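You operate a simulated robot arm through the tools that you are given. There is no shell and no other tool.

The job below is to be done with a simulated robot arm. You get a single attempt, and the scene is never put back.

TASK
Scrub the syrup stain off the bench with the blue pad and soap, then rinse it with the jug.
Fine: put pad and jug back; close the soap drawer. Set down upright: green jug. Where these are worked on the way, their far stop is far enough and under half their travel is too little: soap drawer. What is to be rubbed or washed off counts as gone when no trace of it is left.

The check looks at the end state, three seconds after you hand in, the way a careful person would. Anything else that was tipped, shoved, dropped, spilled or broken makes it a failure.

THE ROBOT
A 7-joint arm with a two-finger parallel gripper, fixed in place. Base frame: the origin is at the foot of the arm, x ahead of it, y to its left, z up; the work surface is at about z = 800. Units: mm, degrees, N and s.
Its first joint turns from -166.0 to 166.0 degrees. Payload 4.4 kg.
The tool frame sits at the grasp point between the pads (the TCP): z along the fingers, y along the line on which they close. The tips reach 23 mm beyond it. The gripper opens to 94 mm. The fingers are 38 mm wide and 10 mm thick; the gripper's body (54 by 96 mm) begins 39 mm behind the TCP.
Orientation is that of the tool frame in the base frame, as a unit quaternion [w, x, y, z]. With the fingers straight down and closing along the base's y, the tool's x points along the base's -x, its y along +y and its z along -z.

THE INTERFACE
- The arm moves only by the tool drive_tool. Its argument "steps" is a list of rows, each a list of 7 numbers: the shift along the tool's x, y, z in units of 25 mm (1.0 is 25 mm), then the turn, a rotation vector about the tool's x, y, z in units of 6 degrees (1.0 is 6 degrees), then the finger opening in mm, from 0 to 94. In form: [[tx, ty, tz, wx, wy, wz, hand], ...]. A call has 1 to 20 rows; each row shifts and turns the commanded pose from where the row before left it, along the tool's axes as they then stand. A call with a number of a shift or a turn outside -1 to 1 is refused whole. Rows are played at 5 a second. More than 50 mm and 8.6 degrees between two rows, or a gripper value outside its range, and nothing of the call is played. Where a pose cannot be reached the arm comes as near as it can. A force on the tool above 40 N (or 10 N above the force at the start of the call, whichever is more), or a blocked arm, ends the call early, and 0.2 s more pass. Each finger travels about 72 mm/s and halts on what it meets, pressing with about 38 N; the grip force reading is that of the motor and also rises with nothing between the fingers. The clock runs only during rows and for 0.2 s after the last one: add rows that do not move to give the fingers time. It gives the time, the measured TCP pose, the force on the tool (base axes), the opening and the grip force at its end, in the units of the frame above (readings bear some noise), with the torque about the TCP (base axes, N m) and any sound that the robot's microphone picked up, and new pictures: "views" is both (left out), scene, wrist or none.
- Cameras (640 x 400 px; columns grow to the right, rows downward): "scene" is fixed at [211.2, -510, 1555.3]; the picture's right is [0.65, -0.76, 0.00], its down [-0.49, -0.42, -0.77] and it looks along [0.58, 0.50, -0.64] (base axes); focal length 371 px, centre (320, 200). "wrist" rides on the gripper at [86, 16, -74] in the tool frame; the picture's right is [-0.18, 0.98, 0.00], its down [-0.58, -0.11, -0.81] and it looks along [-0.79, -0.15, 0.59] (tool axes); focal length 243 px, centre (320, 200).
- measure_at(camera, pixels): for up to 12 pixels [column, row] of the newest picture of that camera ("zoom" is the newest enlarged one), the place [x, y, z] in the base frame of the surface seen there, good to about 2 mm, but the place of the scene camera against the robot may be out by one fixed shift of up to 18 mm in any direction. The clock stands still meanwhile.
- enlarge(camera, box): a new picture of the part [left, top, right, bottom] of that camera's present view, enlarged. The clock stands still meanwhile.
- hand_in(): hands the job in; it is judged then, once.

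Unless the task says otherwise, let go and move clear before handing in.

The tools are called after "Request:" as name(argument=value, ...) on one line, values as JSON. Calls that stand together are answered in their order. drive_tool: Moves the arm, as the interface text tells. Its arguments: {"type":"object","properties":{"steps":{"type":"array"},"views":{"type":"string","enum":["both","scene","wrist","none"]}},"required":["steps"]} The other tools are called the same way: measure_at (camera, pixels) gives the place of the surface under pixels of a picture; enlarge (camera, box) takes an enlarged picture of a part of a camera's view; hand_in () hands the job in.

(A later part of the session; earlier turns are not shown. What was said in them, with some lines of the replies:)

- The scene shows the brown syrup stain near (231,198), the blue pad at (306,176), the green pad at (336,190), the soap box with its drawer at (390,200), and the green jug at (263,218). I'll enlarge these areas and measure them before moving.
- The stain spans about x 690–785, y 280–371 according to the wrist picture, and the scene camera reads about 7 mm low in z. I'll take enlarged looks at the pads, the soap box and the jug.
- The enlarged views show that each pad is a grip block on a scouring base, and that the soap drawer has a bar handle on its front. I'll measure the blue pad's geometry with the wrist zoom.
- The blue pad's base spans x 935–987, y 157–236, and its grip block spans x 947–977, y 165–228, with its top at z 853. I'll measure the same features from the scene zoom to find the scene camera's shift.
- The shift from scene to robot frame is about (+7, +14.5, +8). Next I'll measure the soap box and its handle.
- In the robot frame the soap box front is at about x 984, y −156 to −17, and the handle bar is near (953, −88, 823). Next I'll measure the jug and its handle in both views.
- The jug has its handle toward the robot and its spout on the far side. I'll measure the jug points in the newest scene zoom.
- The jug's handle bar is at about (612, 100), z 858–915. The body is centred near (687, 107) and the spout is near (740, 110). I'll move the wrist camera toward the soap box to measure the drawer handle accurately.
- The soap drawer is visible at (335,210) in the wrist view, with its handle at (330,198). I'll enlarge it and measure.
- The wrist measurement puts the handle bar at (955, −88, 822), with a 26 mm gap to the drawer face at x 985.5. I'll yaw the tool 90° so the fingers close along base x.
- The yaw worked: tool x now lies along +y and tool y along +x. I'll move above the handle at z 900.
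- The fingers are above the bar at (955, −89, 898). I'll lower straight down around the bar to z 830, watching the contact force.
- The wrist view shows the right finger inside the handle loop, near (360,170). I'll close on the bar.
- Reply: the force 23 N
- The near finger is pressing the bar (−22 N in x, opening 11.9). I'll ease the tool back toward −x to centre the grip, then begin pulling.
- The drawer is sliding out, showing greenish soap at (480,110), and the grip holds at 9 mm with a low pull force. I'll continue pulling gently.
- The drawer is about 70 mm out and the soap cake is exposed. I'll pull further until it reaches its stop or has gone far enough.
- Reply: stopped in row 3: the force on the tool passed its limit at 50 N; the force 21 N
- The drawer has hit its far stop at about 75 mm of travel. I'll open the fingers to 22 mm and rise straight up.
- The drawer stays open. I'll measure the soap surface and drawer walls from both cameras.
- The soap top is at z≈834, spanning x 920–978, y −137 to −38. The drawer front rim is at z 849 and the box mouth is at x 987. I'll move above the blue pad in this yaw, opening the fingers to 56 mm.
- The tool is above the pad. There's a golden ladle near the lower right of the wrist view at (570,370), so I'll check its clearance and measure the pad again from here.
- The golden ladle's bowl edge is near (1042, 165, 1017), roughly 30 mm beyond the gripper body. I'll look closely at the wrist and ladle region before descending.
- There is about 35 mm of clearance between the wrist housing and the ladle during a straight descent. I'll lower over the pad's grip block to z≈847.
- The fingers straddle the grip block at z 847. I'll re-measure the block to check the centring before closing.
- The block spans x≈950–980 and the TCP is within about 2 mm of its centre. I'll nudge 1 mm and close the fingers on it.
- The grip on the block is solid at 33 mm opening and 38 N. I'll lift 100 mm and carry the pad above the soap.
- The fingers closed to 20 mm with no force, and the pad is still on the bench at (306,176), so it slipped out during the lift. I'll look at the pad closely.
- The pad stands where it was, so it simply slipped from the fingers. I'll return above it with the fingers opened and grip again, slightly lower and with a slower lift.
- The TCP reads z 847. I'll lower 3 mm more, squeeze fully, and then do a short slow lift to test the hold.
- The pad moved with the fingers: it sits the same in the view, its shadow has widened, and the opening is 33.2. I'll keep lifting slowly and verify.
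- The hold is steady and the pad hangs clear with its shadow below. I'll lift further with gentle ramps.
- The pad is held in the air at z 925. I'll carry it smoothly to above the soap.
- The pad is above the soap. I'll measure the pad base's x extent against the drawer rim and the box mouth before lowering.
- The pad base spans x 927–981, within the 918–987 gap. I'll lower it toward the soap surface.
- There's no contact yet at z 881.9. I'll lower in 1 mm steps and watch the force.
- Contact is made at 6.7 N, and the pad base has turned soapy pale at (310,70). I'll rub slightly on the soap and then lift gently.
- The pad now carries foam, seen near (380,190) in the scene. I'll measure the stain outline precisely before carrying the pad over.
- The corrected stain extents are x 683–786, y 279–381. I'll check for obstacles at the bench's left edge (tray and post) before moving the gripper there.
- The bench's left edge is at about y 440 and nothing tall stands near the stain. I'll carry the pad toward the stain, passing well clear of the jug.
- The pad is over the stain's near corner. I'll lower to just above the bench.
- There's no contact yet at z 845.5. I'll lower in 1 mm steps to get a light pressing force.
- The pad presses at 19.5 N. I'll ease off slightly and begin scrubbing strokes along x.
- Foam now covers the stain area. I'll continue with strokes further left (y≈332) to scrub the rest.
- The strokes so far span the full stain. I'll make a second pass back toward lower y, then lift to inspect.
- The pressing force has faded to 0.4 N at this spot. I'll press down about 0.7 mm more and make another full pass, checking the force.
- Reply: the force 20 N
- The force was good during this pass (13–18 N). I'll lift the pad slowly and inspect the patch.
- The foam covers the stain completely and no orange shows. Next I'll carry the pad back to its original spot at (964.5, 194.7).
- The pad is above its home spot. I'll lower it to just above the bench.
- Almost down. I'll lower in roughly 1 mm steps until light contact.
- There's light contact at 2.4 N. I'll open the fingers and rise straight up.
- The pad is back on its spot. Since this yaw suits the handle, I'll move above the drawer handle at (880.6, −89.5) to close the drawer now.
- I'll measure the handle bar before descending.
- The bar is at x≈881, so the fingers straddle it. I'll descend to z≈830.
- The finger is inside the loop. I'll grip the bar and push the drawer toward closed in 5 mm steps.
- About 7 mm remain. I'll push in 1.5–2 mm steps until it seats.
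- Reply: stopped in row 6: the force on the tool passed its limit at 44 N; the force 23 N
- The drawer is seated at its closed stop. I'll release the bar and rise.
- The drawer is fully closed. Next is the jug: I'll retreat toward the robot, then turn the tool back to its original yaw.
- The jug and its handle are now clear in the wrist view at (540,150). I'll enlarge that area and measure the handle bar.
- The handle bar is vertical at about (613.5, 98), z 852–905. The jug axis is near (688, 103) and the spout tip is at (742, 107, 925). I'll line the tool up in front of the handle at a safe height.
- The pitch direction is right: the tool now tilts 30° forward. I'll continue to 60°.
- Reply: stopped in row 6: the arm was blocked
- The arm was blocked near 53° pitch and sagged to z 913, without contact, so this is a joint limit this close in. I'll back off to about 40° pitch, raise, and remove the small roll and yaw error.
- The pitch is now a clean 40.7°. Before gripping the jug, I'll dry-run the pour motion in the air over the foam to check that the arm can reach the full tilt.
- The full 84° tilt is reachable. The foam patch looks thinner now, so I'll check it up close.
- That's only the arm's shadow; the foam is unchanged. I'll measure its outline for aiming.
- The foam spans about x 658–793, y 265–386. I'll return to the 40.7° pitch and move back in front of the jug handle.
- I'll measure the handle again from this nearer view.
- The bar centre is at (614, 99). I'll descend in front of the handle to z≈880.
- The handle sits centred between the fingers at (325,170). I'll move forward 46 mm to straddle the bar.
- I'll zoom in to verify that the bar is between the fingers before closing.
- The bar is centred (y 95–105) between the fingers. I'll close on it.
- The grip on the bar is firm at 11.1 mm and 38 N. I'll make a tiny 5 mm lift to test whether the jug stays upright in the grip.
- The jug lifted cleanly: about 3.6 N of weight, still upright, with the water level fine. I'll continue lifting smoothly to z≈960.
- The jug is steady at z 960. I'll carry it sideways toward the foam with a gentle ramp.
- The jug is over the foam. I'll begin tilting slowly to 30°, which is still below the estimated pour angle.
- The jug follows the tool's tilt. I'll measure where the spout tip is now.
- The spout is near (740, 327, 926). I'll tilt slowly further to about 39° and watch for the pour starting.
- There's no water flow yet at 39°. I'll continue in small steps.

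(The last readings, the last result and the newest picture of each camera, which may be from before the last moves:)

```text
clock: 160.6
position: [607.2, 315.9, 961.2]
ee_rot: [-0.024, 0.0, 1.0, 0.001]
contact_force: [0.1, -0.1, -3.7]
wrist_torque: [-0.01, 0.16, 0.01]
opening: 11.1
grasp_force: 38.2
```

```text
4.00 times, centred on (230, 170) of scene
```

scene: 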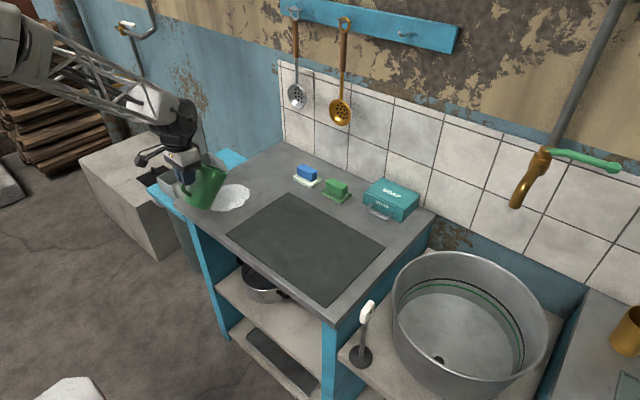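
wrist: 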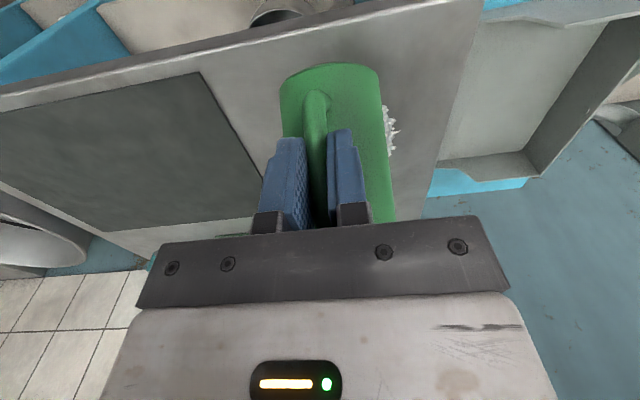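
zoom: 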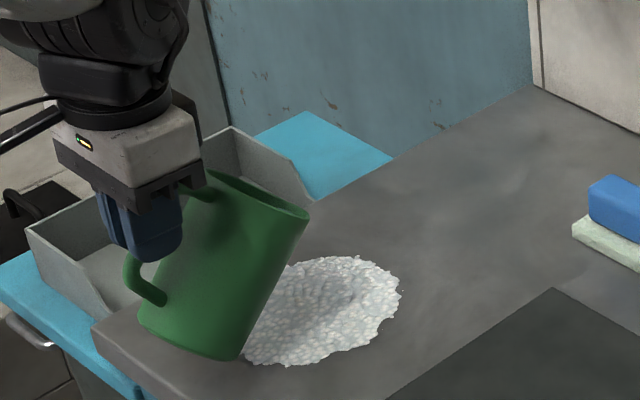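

No flow yet at 43.5°. I'll keep tilting in 1.5° rows.

Request:
drive_tool(steps=[[0, 0, 0, 0, 0.25, 0, 0], [0, 0, 0, 0, 0.25, 0, 0], [0, 0, 0, 0, 0.25, 0, 0], [0, 0, 0, 0, 0, 0, 0]], views="scene")

Request:
enlarge(camera="scene", box=[170, 120, 290, 220])

```text
clock: 161.6
position: [607.2, 317.5, 962.0]
ee_rot: [-0.062, 0.001, 0.998, 0.001]
contact_force: [-0.2, 0.2, -3.5]
wrist_torque: [-0.01, 0.08, -0.03]
opening: 11.2
grasp_force: 37.9
```

scene: 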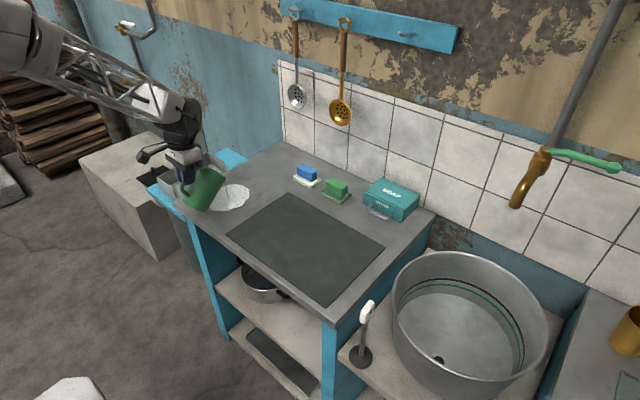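

```text
4.00 times, centred on (230, 170) of scene
```

zoom: 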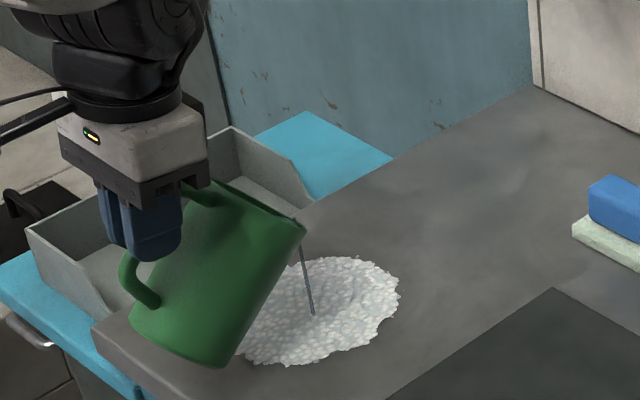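

A thin stream now falls from the spout to the foam at zoom (312,313). I'll check the landing point.

Request:
measure_at(camera="zoom", pixels=[[314, 318], [300, 245], [330, 320], [310, 345], [250, 358], [398, 290], [355, 258]])

```text
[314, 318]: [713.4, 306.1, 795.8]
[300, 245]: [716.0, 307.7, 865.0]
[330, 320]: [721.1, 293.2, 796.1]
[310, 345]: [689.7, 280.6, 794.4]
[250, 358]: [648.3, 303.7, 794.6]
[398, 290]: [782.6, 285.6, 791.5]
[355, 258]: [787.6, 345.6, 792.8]
```

The stream lands at about (720, 320), right at the foam's centre. I'll hold for a second and see its effect.

Request:
drive_tool(steps=[[0, 0, 0, 0, 0.1, 0, 0], [0, 0, 0, 0, 0.1, 0, 0], [0, 0, 0, 0, 0.1, 0, 0], [0, 0, 0, 0, 0, 0, 0]], views="scene")

Request:
enlarge(camera="scene", box=[170, 120, 290, 220])

```text
clock: 162.6
position: [607.5, 316.2, 961.2]
ee_rot: [-0.079, 0.001, 0.997, 0.001]
contact_force: [0.4, 0.1, -3.6]
wrist_torque: [-0.02, 0.11, -0.01]
opening: 11.0
grasp_force: 37.8
```

scene: 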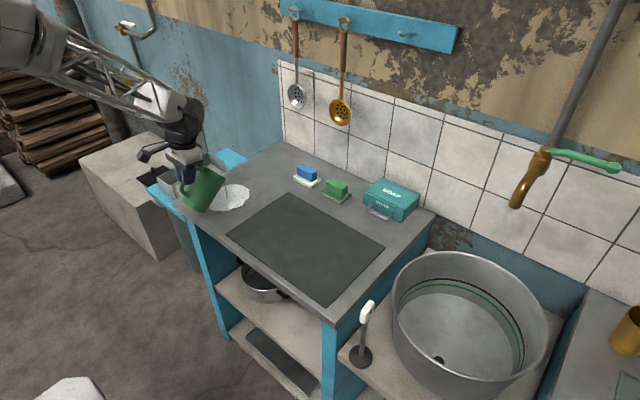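

```text
4.00 times, centred on (230, 170) of scene
```

zoom: 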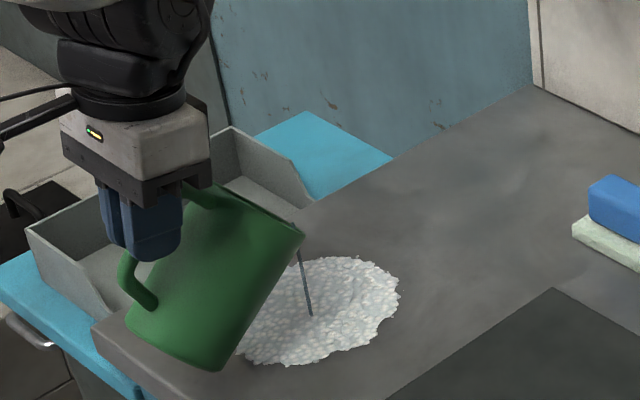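

The stream is thin but landing well. I'll tilt slowly while sweeping the stream over the foam in y and x.

Request:
drive_tool(steps=[[-0.2, 0.3, 0, 0, 0.1, 0, 0], [-0.2, 0.3, 0, 0, 0.1, 0, 0], [-0.2, 0.3, 0, 0, 0.1, 0, 0], [-0.2, 0, 0, 0, 0.1, 0, 0], [-0.2, -0.3, 0, 0, 0.1, 0, 0], [0, -0.4, 0, 0, 0.1, 0, 0], [0, -0.4, 0, 0, 0.1, 0, 0], [0, -0.4, 0, 0, 0.1, 0, 0], [0, -0.3, 0, 0, 0.1, 0, 0], [0.2, 0, 0, 0, 0.1, 0, 0], [0.2, 0.3, 0, 0, 0.1, 0, 0], [0.2, 0.3, 0, 0, 0.1, 0, 0], [0.1, 0.3, 0, 0, 0, 0, 0]], views="scene")

Request:
enlarge(camera="scene", box=[170, 120, 290, 220])

```text
clock: 165.4
position: [614.2, 315.9, 961.1]
ee_rot: [-0.141, 0.001, 0.99, 0.001]
contact_force: [-0.1, 0.3, -3.9]
wrist_torque: [0.0, 0.03, -0.03]
opening: 11.1
grasp_force: 38.3
```

scene: 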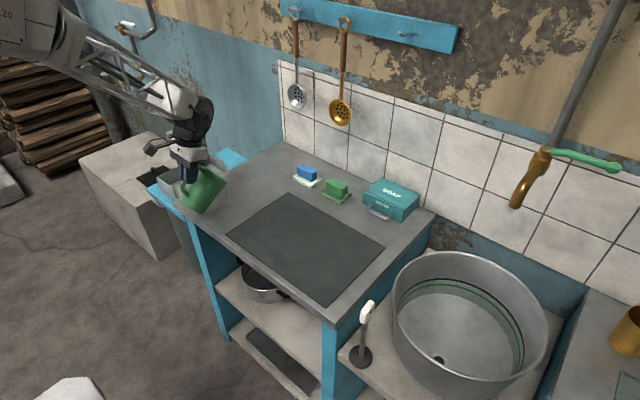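

```text
4.00 times, centred on (230, 170) of scene
```

zoom: 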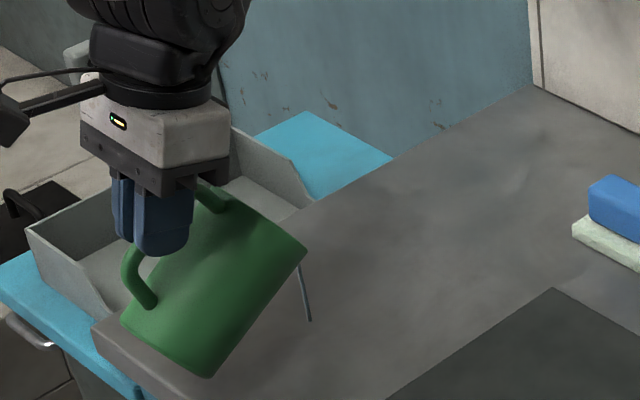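

The foam is gone and the bench looks clean. I'll tilt the jug back upright to stop the pour.

Request:
drive_tool(steps=[[0, 0, 0, 0, -0.8, 0, 0], [0, 0, 0, 0, -0.8, 0, 0], [0, 0, 0, 0, -0.7, 0, 0], [0, 0, 0, 0, -0.6, 0, 0], [0, 0, 0, 0, -0.6, 0, 0], [0, 0, 0, 0, -0.6, 0, 0], [0, 0, 0, 0, -0.6, 0, 0], [0, 0, 0, 0, -0.6, 0, 0], [0, 0, 0, 0, -0.6, 0, 0], [0, 0, 0, 0, -0.6, 0, 0], [0, 0, 0, 0, -0.6, 0, 0], [0, 0, 0, 0, -0.6, 0, 0], [0, 0, 0, 0, -0.6, 0, 0], [0, 0, 0, 0, -0.6, 0, 0], [0, 0, 0, 0, -0.4, 0, 0], [0, 0, 0, 0, -0.2, 0, 0], [0, 0, 0, 0, 0, 0, 0]])

Request:
enlarge(camera="scene", box=[170, 120, 290, 220])

```text
clock: 169.0
position: [613.8, 316.8, 960.4]
ee_rot: [0.348, 0.0, 0.937, 0.001]
contact_force: [-0.5, -0.1, -2.7]
wrist_torque: [-0.03, 0.23, 0.01]
opening: 11.0
grasp_force: 38.0
```

scene: 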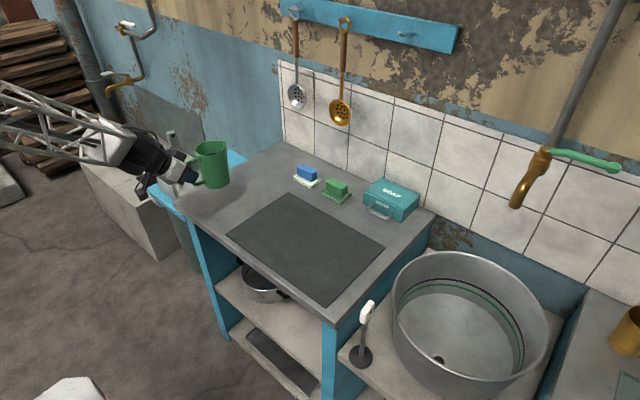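
wrist: 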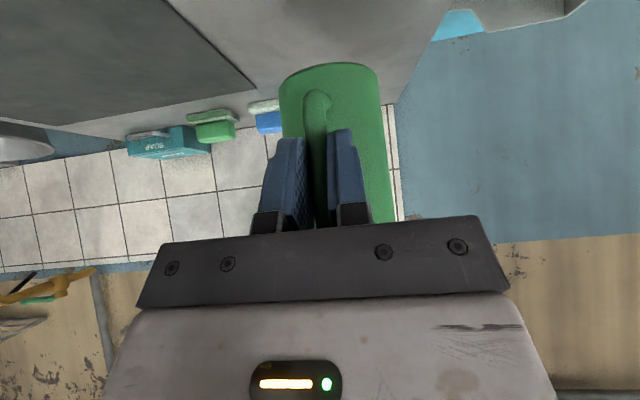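

```text
4.00 times, centred on (230, 170) of scene
```

zoom: 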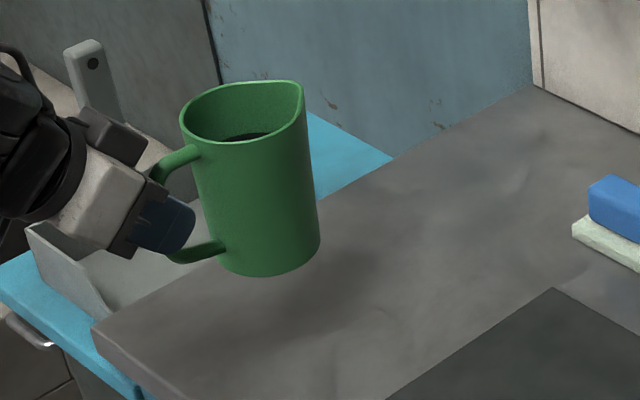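

The stain area is clean and the jug is upright with some water left. I'll carry the jug back over its original place.

Request:
drive_tool(steps=[[0.023, -0.1, -0.0199, 0, 0, 0, 0], [0.023, -0.25, -0.0199, 0, 0, 0, 0], [0.023, -0.4, -0.0199, 0, 0, 0, 0], [0.023, -0.45, -0.0199, 0, 0, 0, 0], [0.023, -0.45, -0.0199, 0, 0, 0, 0], [0.023, -0.45, -0.0199, 0, 0, 0, 0], [0.023, -0.45, -0.0199, 0, 0, 0, 0], [0.023, -0.45, -0.0199, 0, 0, 0, 0], [0.023, -0.45, -0.0199, 0, 0, 0, 0], [0.023, -0.45, -0.0199, 0, 0, 0, 0], [0, -0.45, 0, 0, 0, 0, 0], [0, -0.45, 0, 0, 0, 0, 0], [0, -0.45, 0, 0, 0, 0, 0], [0, -0.45, 0, 0, 0, 0, 0], [0, -0.45, 0, 0, 0, 0, 0], [0, -0.45, 0, 0, 0, 0, 0], [0, -0.45, 0, 0, 0, 0, 0], [0, -0.45, 0, 0, 0, 0, 0], [0, -0.45, 0, 0, 0, 0, 0], [0, -0.4, 0, 0, 0, 0, 0]], views="scene")

Request:
drive_tool(steps=[[0, -0.25, 0, 0, 0, 0, 0], [0, -0.12, 0, 0, 0, 0, 0], [0, 0, 0, 0, 0, 0, 0], [0, 0, 0, 0, 0, 0, 0]])

Request:
enlarge(camera="scene", box=[180, 150, 300, 250])

```text
clock: 173.2
position: [604.9, 108.4, 960.4]
ee_rot: [0.349, 0.0, 0.937, 0.001]
contact_force: [-0.3, -0.1, -4.2]
wrist_torque: [0.02, 0.19, -0.02]
opening: 11.0
grasp_force: 38.1
```

scene: 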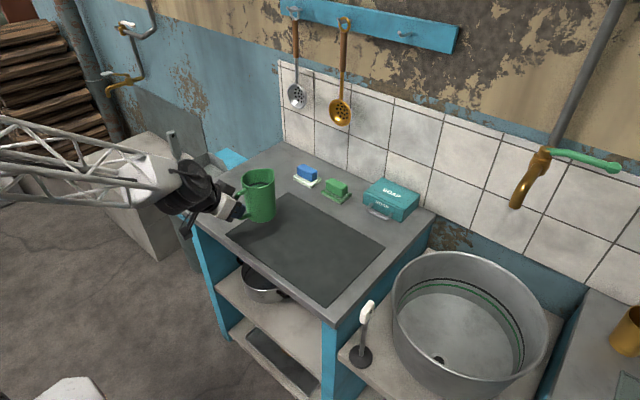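

```text
clock: 174.2
position: [605.2, 99.5, 961.9]
ee_rot: [0.348, 0.0, 0.937, 0.001]
contact_force: [-0.1, -0.3, -2.3]
wrist_torque: [0.01, 0.21, -0.01]
opening: 11.2
grasp_force: 37.7
```

scene: 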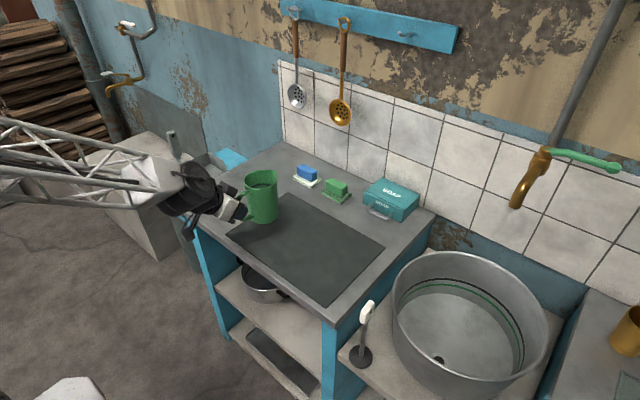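
wrist: 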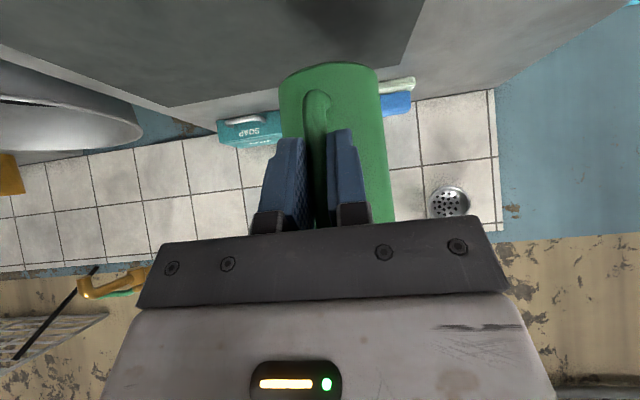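

```text
4.00 times, centred on (240, 200) of scene
```

zoom: 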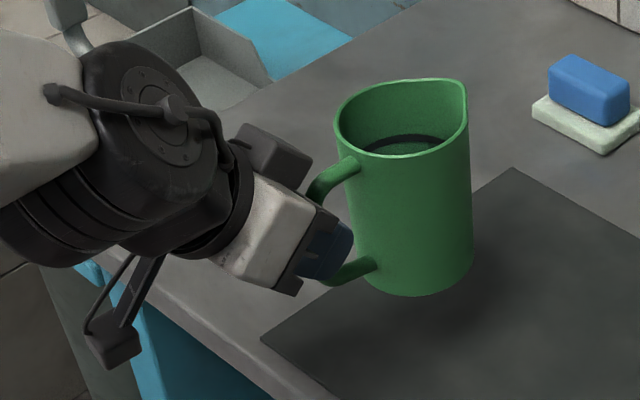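

The jug hangs upright above its original spot. I'll lower it 75 mm along the same path in reverse.

Request:
drive_tool(steps=[[0.0754, 0, 0.0874, 0, 0, 0, 0], [0.1508, 0, 0.1747, 0, 0, 0, 0], [0.1885, 0, 0.2184, 0, 0, 0, 0], [0.1885, 0, 0.2184, 0, 0, 0, 0], [0.1885, 0, 0.2184, 0, 0, 0, 0], [0.1885, 0, 0.2184, 0, 0, 0, 0], [0.1885, 0, 0.2184, 0, 0, 0, 0], [0.1885, 0, 0.2184, 0, 0, 0, 0], [0.1885, 0, 0.2184, 0, 0, 0, 0], [0.1885, 0, 0.2184, 0, 0, 0, 0], [0.1508, 0, 0.1747, 0, 0, 0, 0], [0.0754, 0, 0.0874, 0, 0, 0, 0], [0, 0, 0, 0, 0, 0, 0]])

Request:
enlarge(camera="scene", box=[195, 180, 295, 260])

```text
clock: 177.0
position: [606.0, 98.8, 886.6]
ee_rot: [0.349, 0.001, 0.937, 0.0]
contact_force: [-0.4, 0.4, -2.6]
wrist_torque: [0.05, 0.25, 0.01]
opening: 11.0
grasp_force: 37.8
```

scene: 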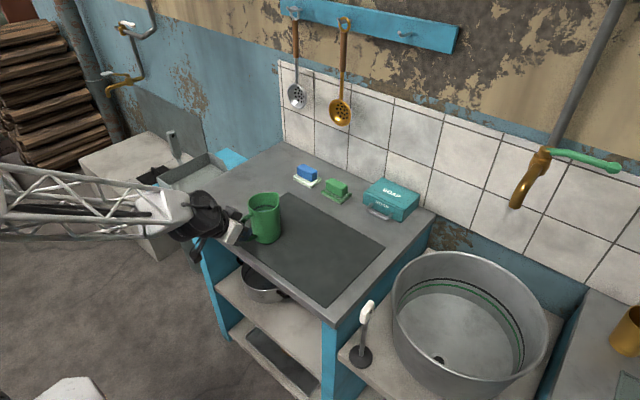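
wrist: 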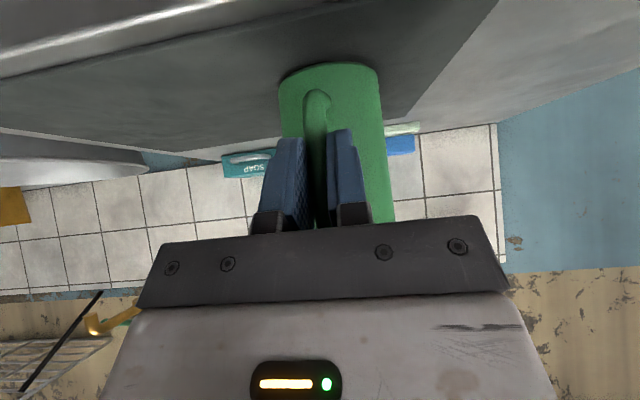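

```text
5.00 times, centred on (245, 220) of scene
```

zoom: 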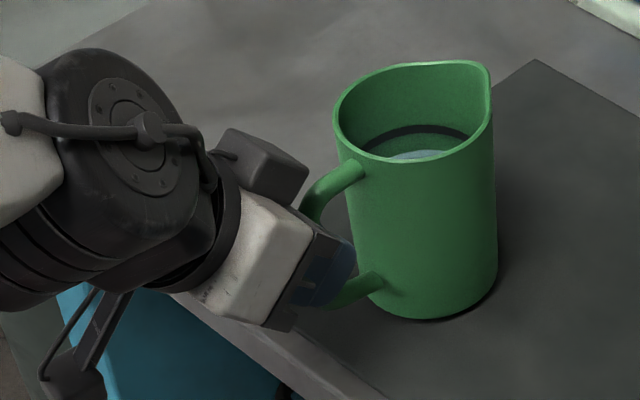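

The former stain region (zoom 150–340, 20–140) is plain grey now. I'll set the jug down the last 5 mm in 1 mm steps.

Request:
drive_tool(steps=[[0.026, 0, 0.03, 0, 0, 0, 0], [0.026, 0, 0.03, 0, 0, 0, 0], [0.026, 0, 0.03, 0, 0, 0, 0], [0.026, 0, 0.03, 0, 0, 0, 0], [0, 0, 0, 0, 0, 0, 0]], views="none")

```text
clock: 178.2
position: [606.8, 100.1, 883.4]
ee_rot: [0.349, 0.0, 0.937, 0.001]
contact_force: [-2.3, 0.2, 5.1]
wrist_torque: [-0.04, -0.6, 0.01]
opening: 11.1
grasp_force: 37.9
```

The jug touches down at 5 N. I'll open the fingers slowly and back straight off the handle.

Request:
drive_tool(steps=[[0, 0, 0, 0, 0, 0, 14], [0, 0, 0, 0, 0, 0, 22], [0, 0, 0, 0, 0, 0, 35], [0, 0, 0, 0, 0, 0, 50], [0, 0, 0, 0, 0, 0, 50]])

Request:
enlarge(camera="scene", box=[195, 180, 295, 260])

```text
clock: 179.4
position: [606.5, 99.6, 880.7]
ee_rot: [0.349, 0.001, 0.937, 0.0]
contact_force: [-0.5, -0.4, -0.3]
wrist_torque: [0.0, 0.02, 0.03]
opening: 50.1
grasp_force: 0.1
```

scene: 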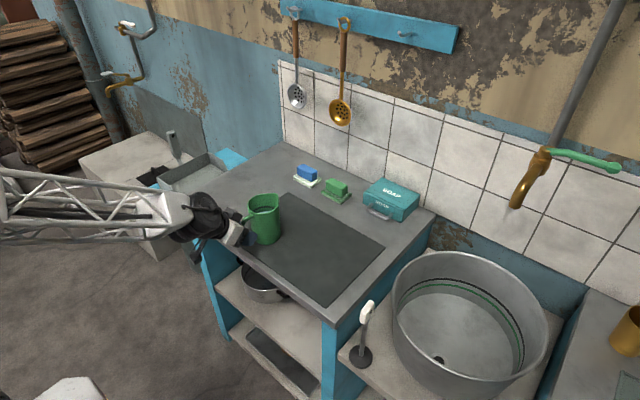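
wrist: 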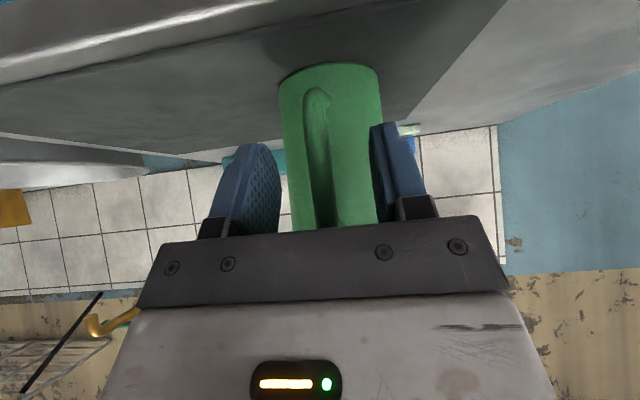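

```text
5.00 times, centred on (245, 220) of scene
```

zoom: 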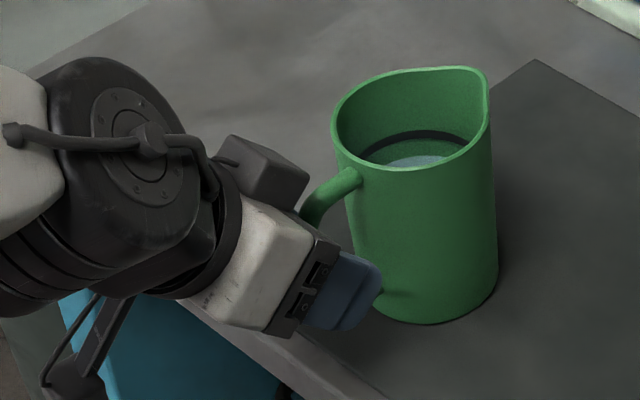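

The jug stands upright on its original spot. I'll back away from the handle along −x and then rise.

Request:
drive_tool(steps=[[0.15, 0, -0.13, 0, 0, 0, 50], [0.303, 0, -0.261, 0, 0, 0, 50], [0.303, 0, -0.261, 0, 0, 0, 50], [0.303, 0, -0.261, 0, 0, 0, 50], [0.303, 0, -0.261, 0, 0, 0, 50], [0.303, 0, -0.261, 0, 0, 0, 50], [-0.523, 0, -0.605, 0, 0, 0, 50], [-0.523, 0, -0.605, 0, 0, 0, 50], [-0.523, 0, -0.605, 0, 0, 0, 50], [-0.523, 0, -0.605, 0, 0, 0, 50], [-0.523, 0, -0.605, 0, 0, 0, 50], [-0.523, 0, -0.605, 0, 0, 0, 50], [0, 0, 0, 0, 0, 0, 50]])

```text
clock: 182.2
position: [553.8, 98.5, 1001.1]
ee_rot: [0.348, 0.001, 0.937, 0.0]
contact_force: [-0.5, -0.8, -0.7]
wrist_torque: [0.0, 0.04, -0.01]
opening: 50.1
grasp_force: 0.1
```

scene: 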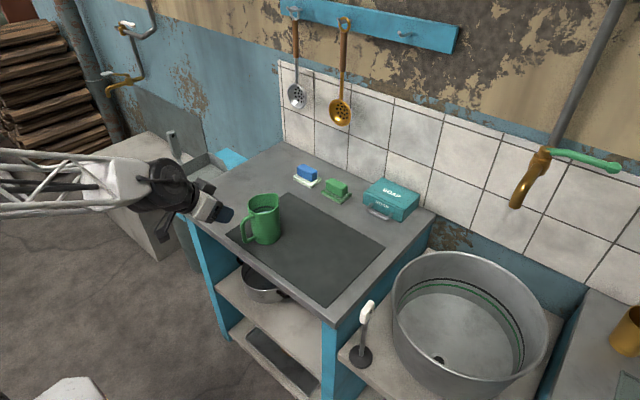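
wrist: 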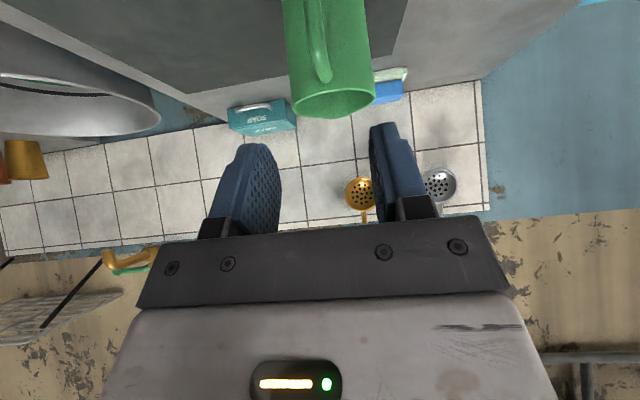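

The tool is clear of the jug. I'll straighten the tool and raise it to get an unobstructed view of the bench.

Request:
drive_tool(steps=[[0, 0, 0, 0, 1, 0, 50], [0, 0, 0, 0, 1, 0, 50], [0, 0, 0, 0, 1, 0, 50], [0, 0, 0, 0, 1, 0, 50], [0, 0, 0, 0, 1, 0, 50], [0, 0, 0, 0, 1, 0, 50], [0, 0, 0, 0, 0.8, 0, 50], [0.3, 0, -1, 0, 0, 0, 50], [0.3, 0, -1, 0, 0, 0, 50], [0.3, 0, -1, 0, 0, 0, 50], [0.3, 0, -1, 0, 0, 0, 50], [0.3, 0, -1, 0, 0, 0, 50], [0.3, 0, -1, 0, 0, 0, 50], [0, 0.8, -0.5, 0, 0, 0, 50], [0, 0.8, 0, 0, 0, 0, 50], [0, 0.8, 0, 0, 0, 0, 50], [0, 0.8, 0, 0, 0, 0, 50], [0, 0.8, 0, 0, 0, 0, 50], [0, 0.8, 0, 0, 0, 0, 50]])

Request:
enlarge(camera="scene", box=[195, 165, 275, 220])

Request:
enlarge(camera="scene", box=[180, 130, 440, 290])

```text
clock: 186.2
position: [506.1, 219.6, 1164.2]
ee_rot: [0.0, 0.0, 1.0, 0.001]
contact_force: [-0.4, -0.9, 0.1]
wrist_torque: [-0.01, 0.0, -0.01]
opening: 49.9
grasp_force: 0.0
```

scene: 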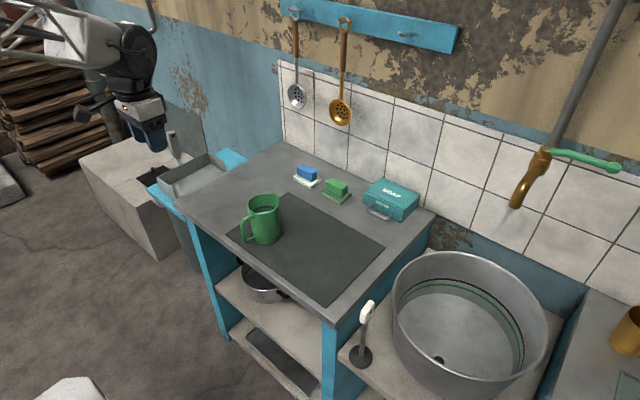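
wrist: 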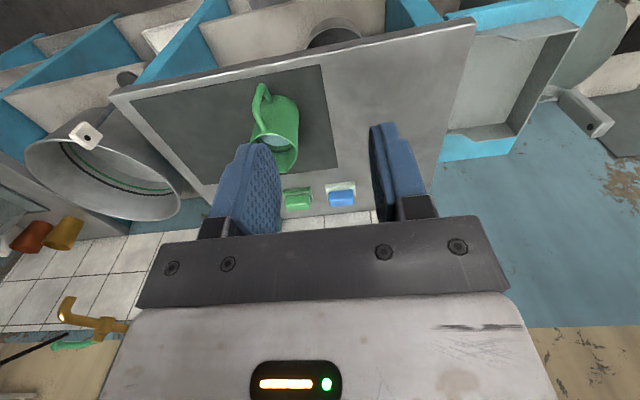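

```text
7.27 times, centred on (235, 192) of scene
```

zoom: 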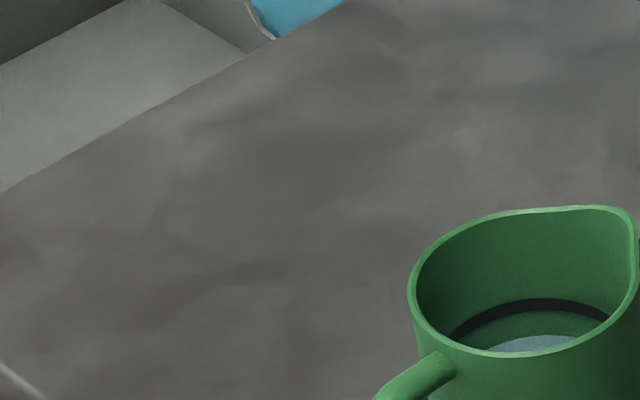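

```text
2.46 times, centred on (310, 210) of scene
```

zoom: 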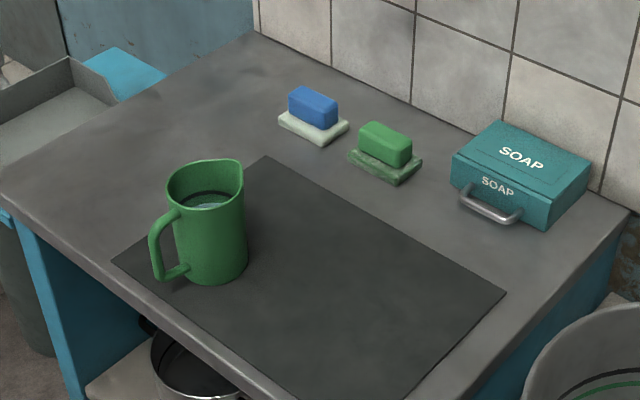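

The bench is spotless and the pads, jug and box match their starting places. I'll do a last precise check of the drawer, pad and jug positions.

Request:
enlarge(camera="scene", box=[350, 165, 430, 230])

Request:
measure_at(camera="zoom", pixels=[[170, 165], [405, 270], [158, 180], [400, 300], [240, 300], [290, 326], [155, 232], [390, 345]])

Request:
enlarge(camera="scene", box=[285, 155, 365, 205])

Request:
measure_at(camera="scene", pixels=[[248, 196], [263, 208], [277, 200], [256, 242], [272, 240], [243, 235], [246, 222]])

```text
6.15 times, centred on (390, 198) of scene
```

zoom: 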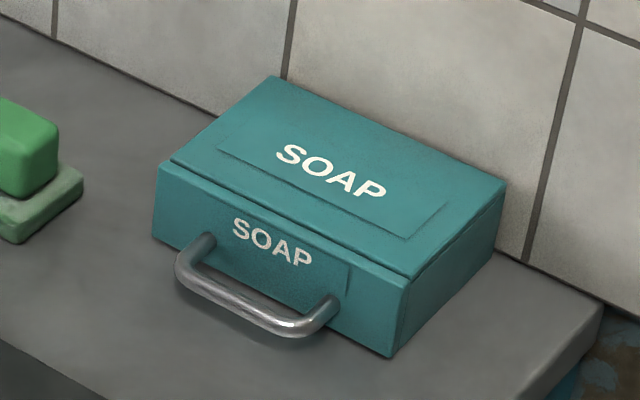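

```text
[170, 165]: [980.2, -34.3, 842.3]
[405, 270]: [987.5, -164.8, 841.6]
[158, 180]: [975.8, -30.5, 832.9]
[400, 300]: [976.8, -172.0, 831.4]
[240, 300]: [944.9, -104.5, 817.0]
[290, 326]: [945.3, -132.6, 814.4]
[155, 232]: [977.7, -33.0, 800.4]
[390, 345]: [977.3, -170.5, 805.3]
```

```text
8.00 times, centred on (325, 180) of scene
```

zoom: 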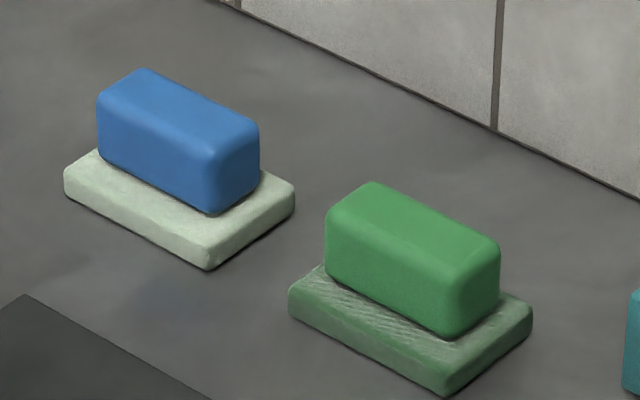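

```text
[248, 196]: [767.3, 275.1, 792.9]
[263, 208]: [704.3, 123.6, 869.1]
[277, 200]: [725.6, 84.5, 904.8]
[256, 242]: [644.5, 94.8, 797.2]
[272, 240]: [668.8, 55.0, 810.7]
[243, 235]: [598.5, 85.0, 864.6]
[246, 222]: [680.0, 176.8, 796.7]
```

The drawer front measures x≈977 in the scene camera, the same as at the start. The blue pad's image matches its starting place, the jug stands upright, and no stain or foam remains. The gripper is clear, so I'm handing in.

Request:
hand_in()

```text
The job is handed in.
```

The syrup stain is gone. I scrubbed it with the soaped blue pad, then rinsed it with the jug until no foam or orange showed on the bench. I've handed the job in, but no result has come back yet.

- **Pad:** it is back where it started, to within about 1 mm, but its scrubbing base is still soapy.
- **Jug:** it stands upright where it was, within a few millimetres, with some water left.
- **Soap drawer:** I opened it to its far stop and closed it again; its front measures the same as at the start.
- **Slips along the way:** the pad slipped from the gripper on the first lift but stayed in place. The arm also hit a joint limit once, without touching anything.

I saw nothing else moved, spilled or tipped. The gripper is empty and clear of the bench.
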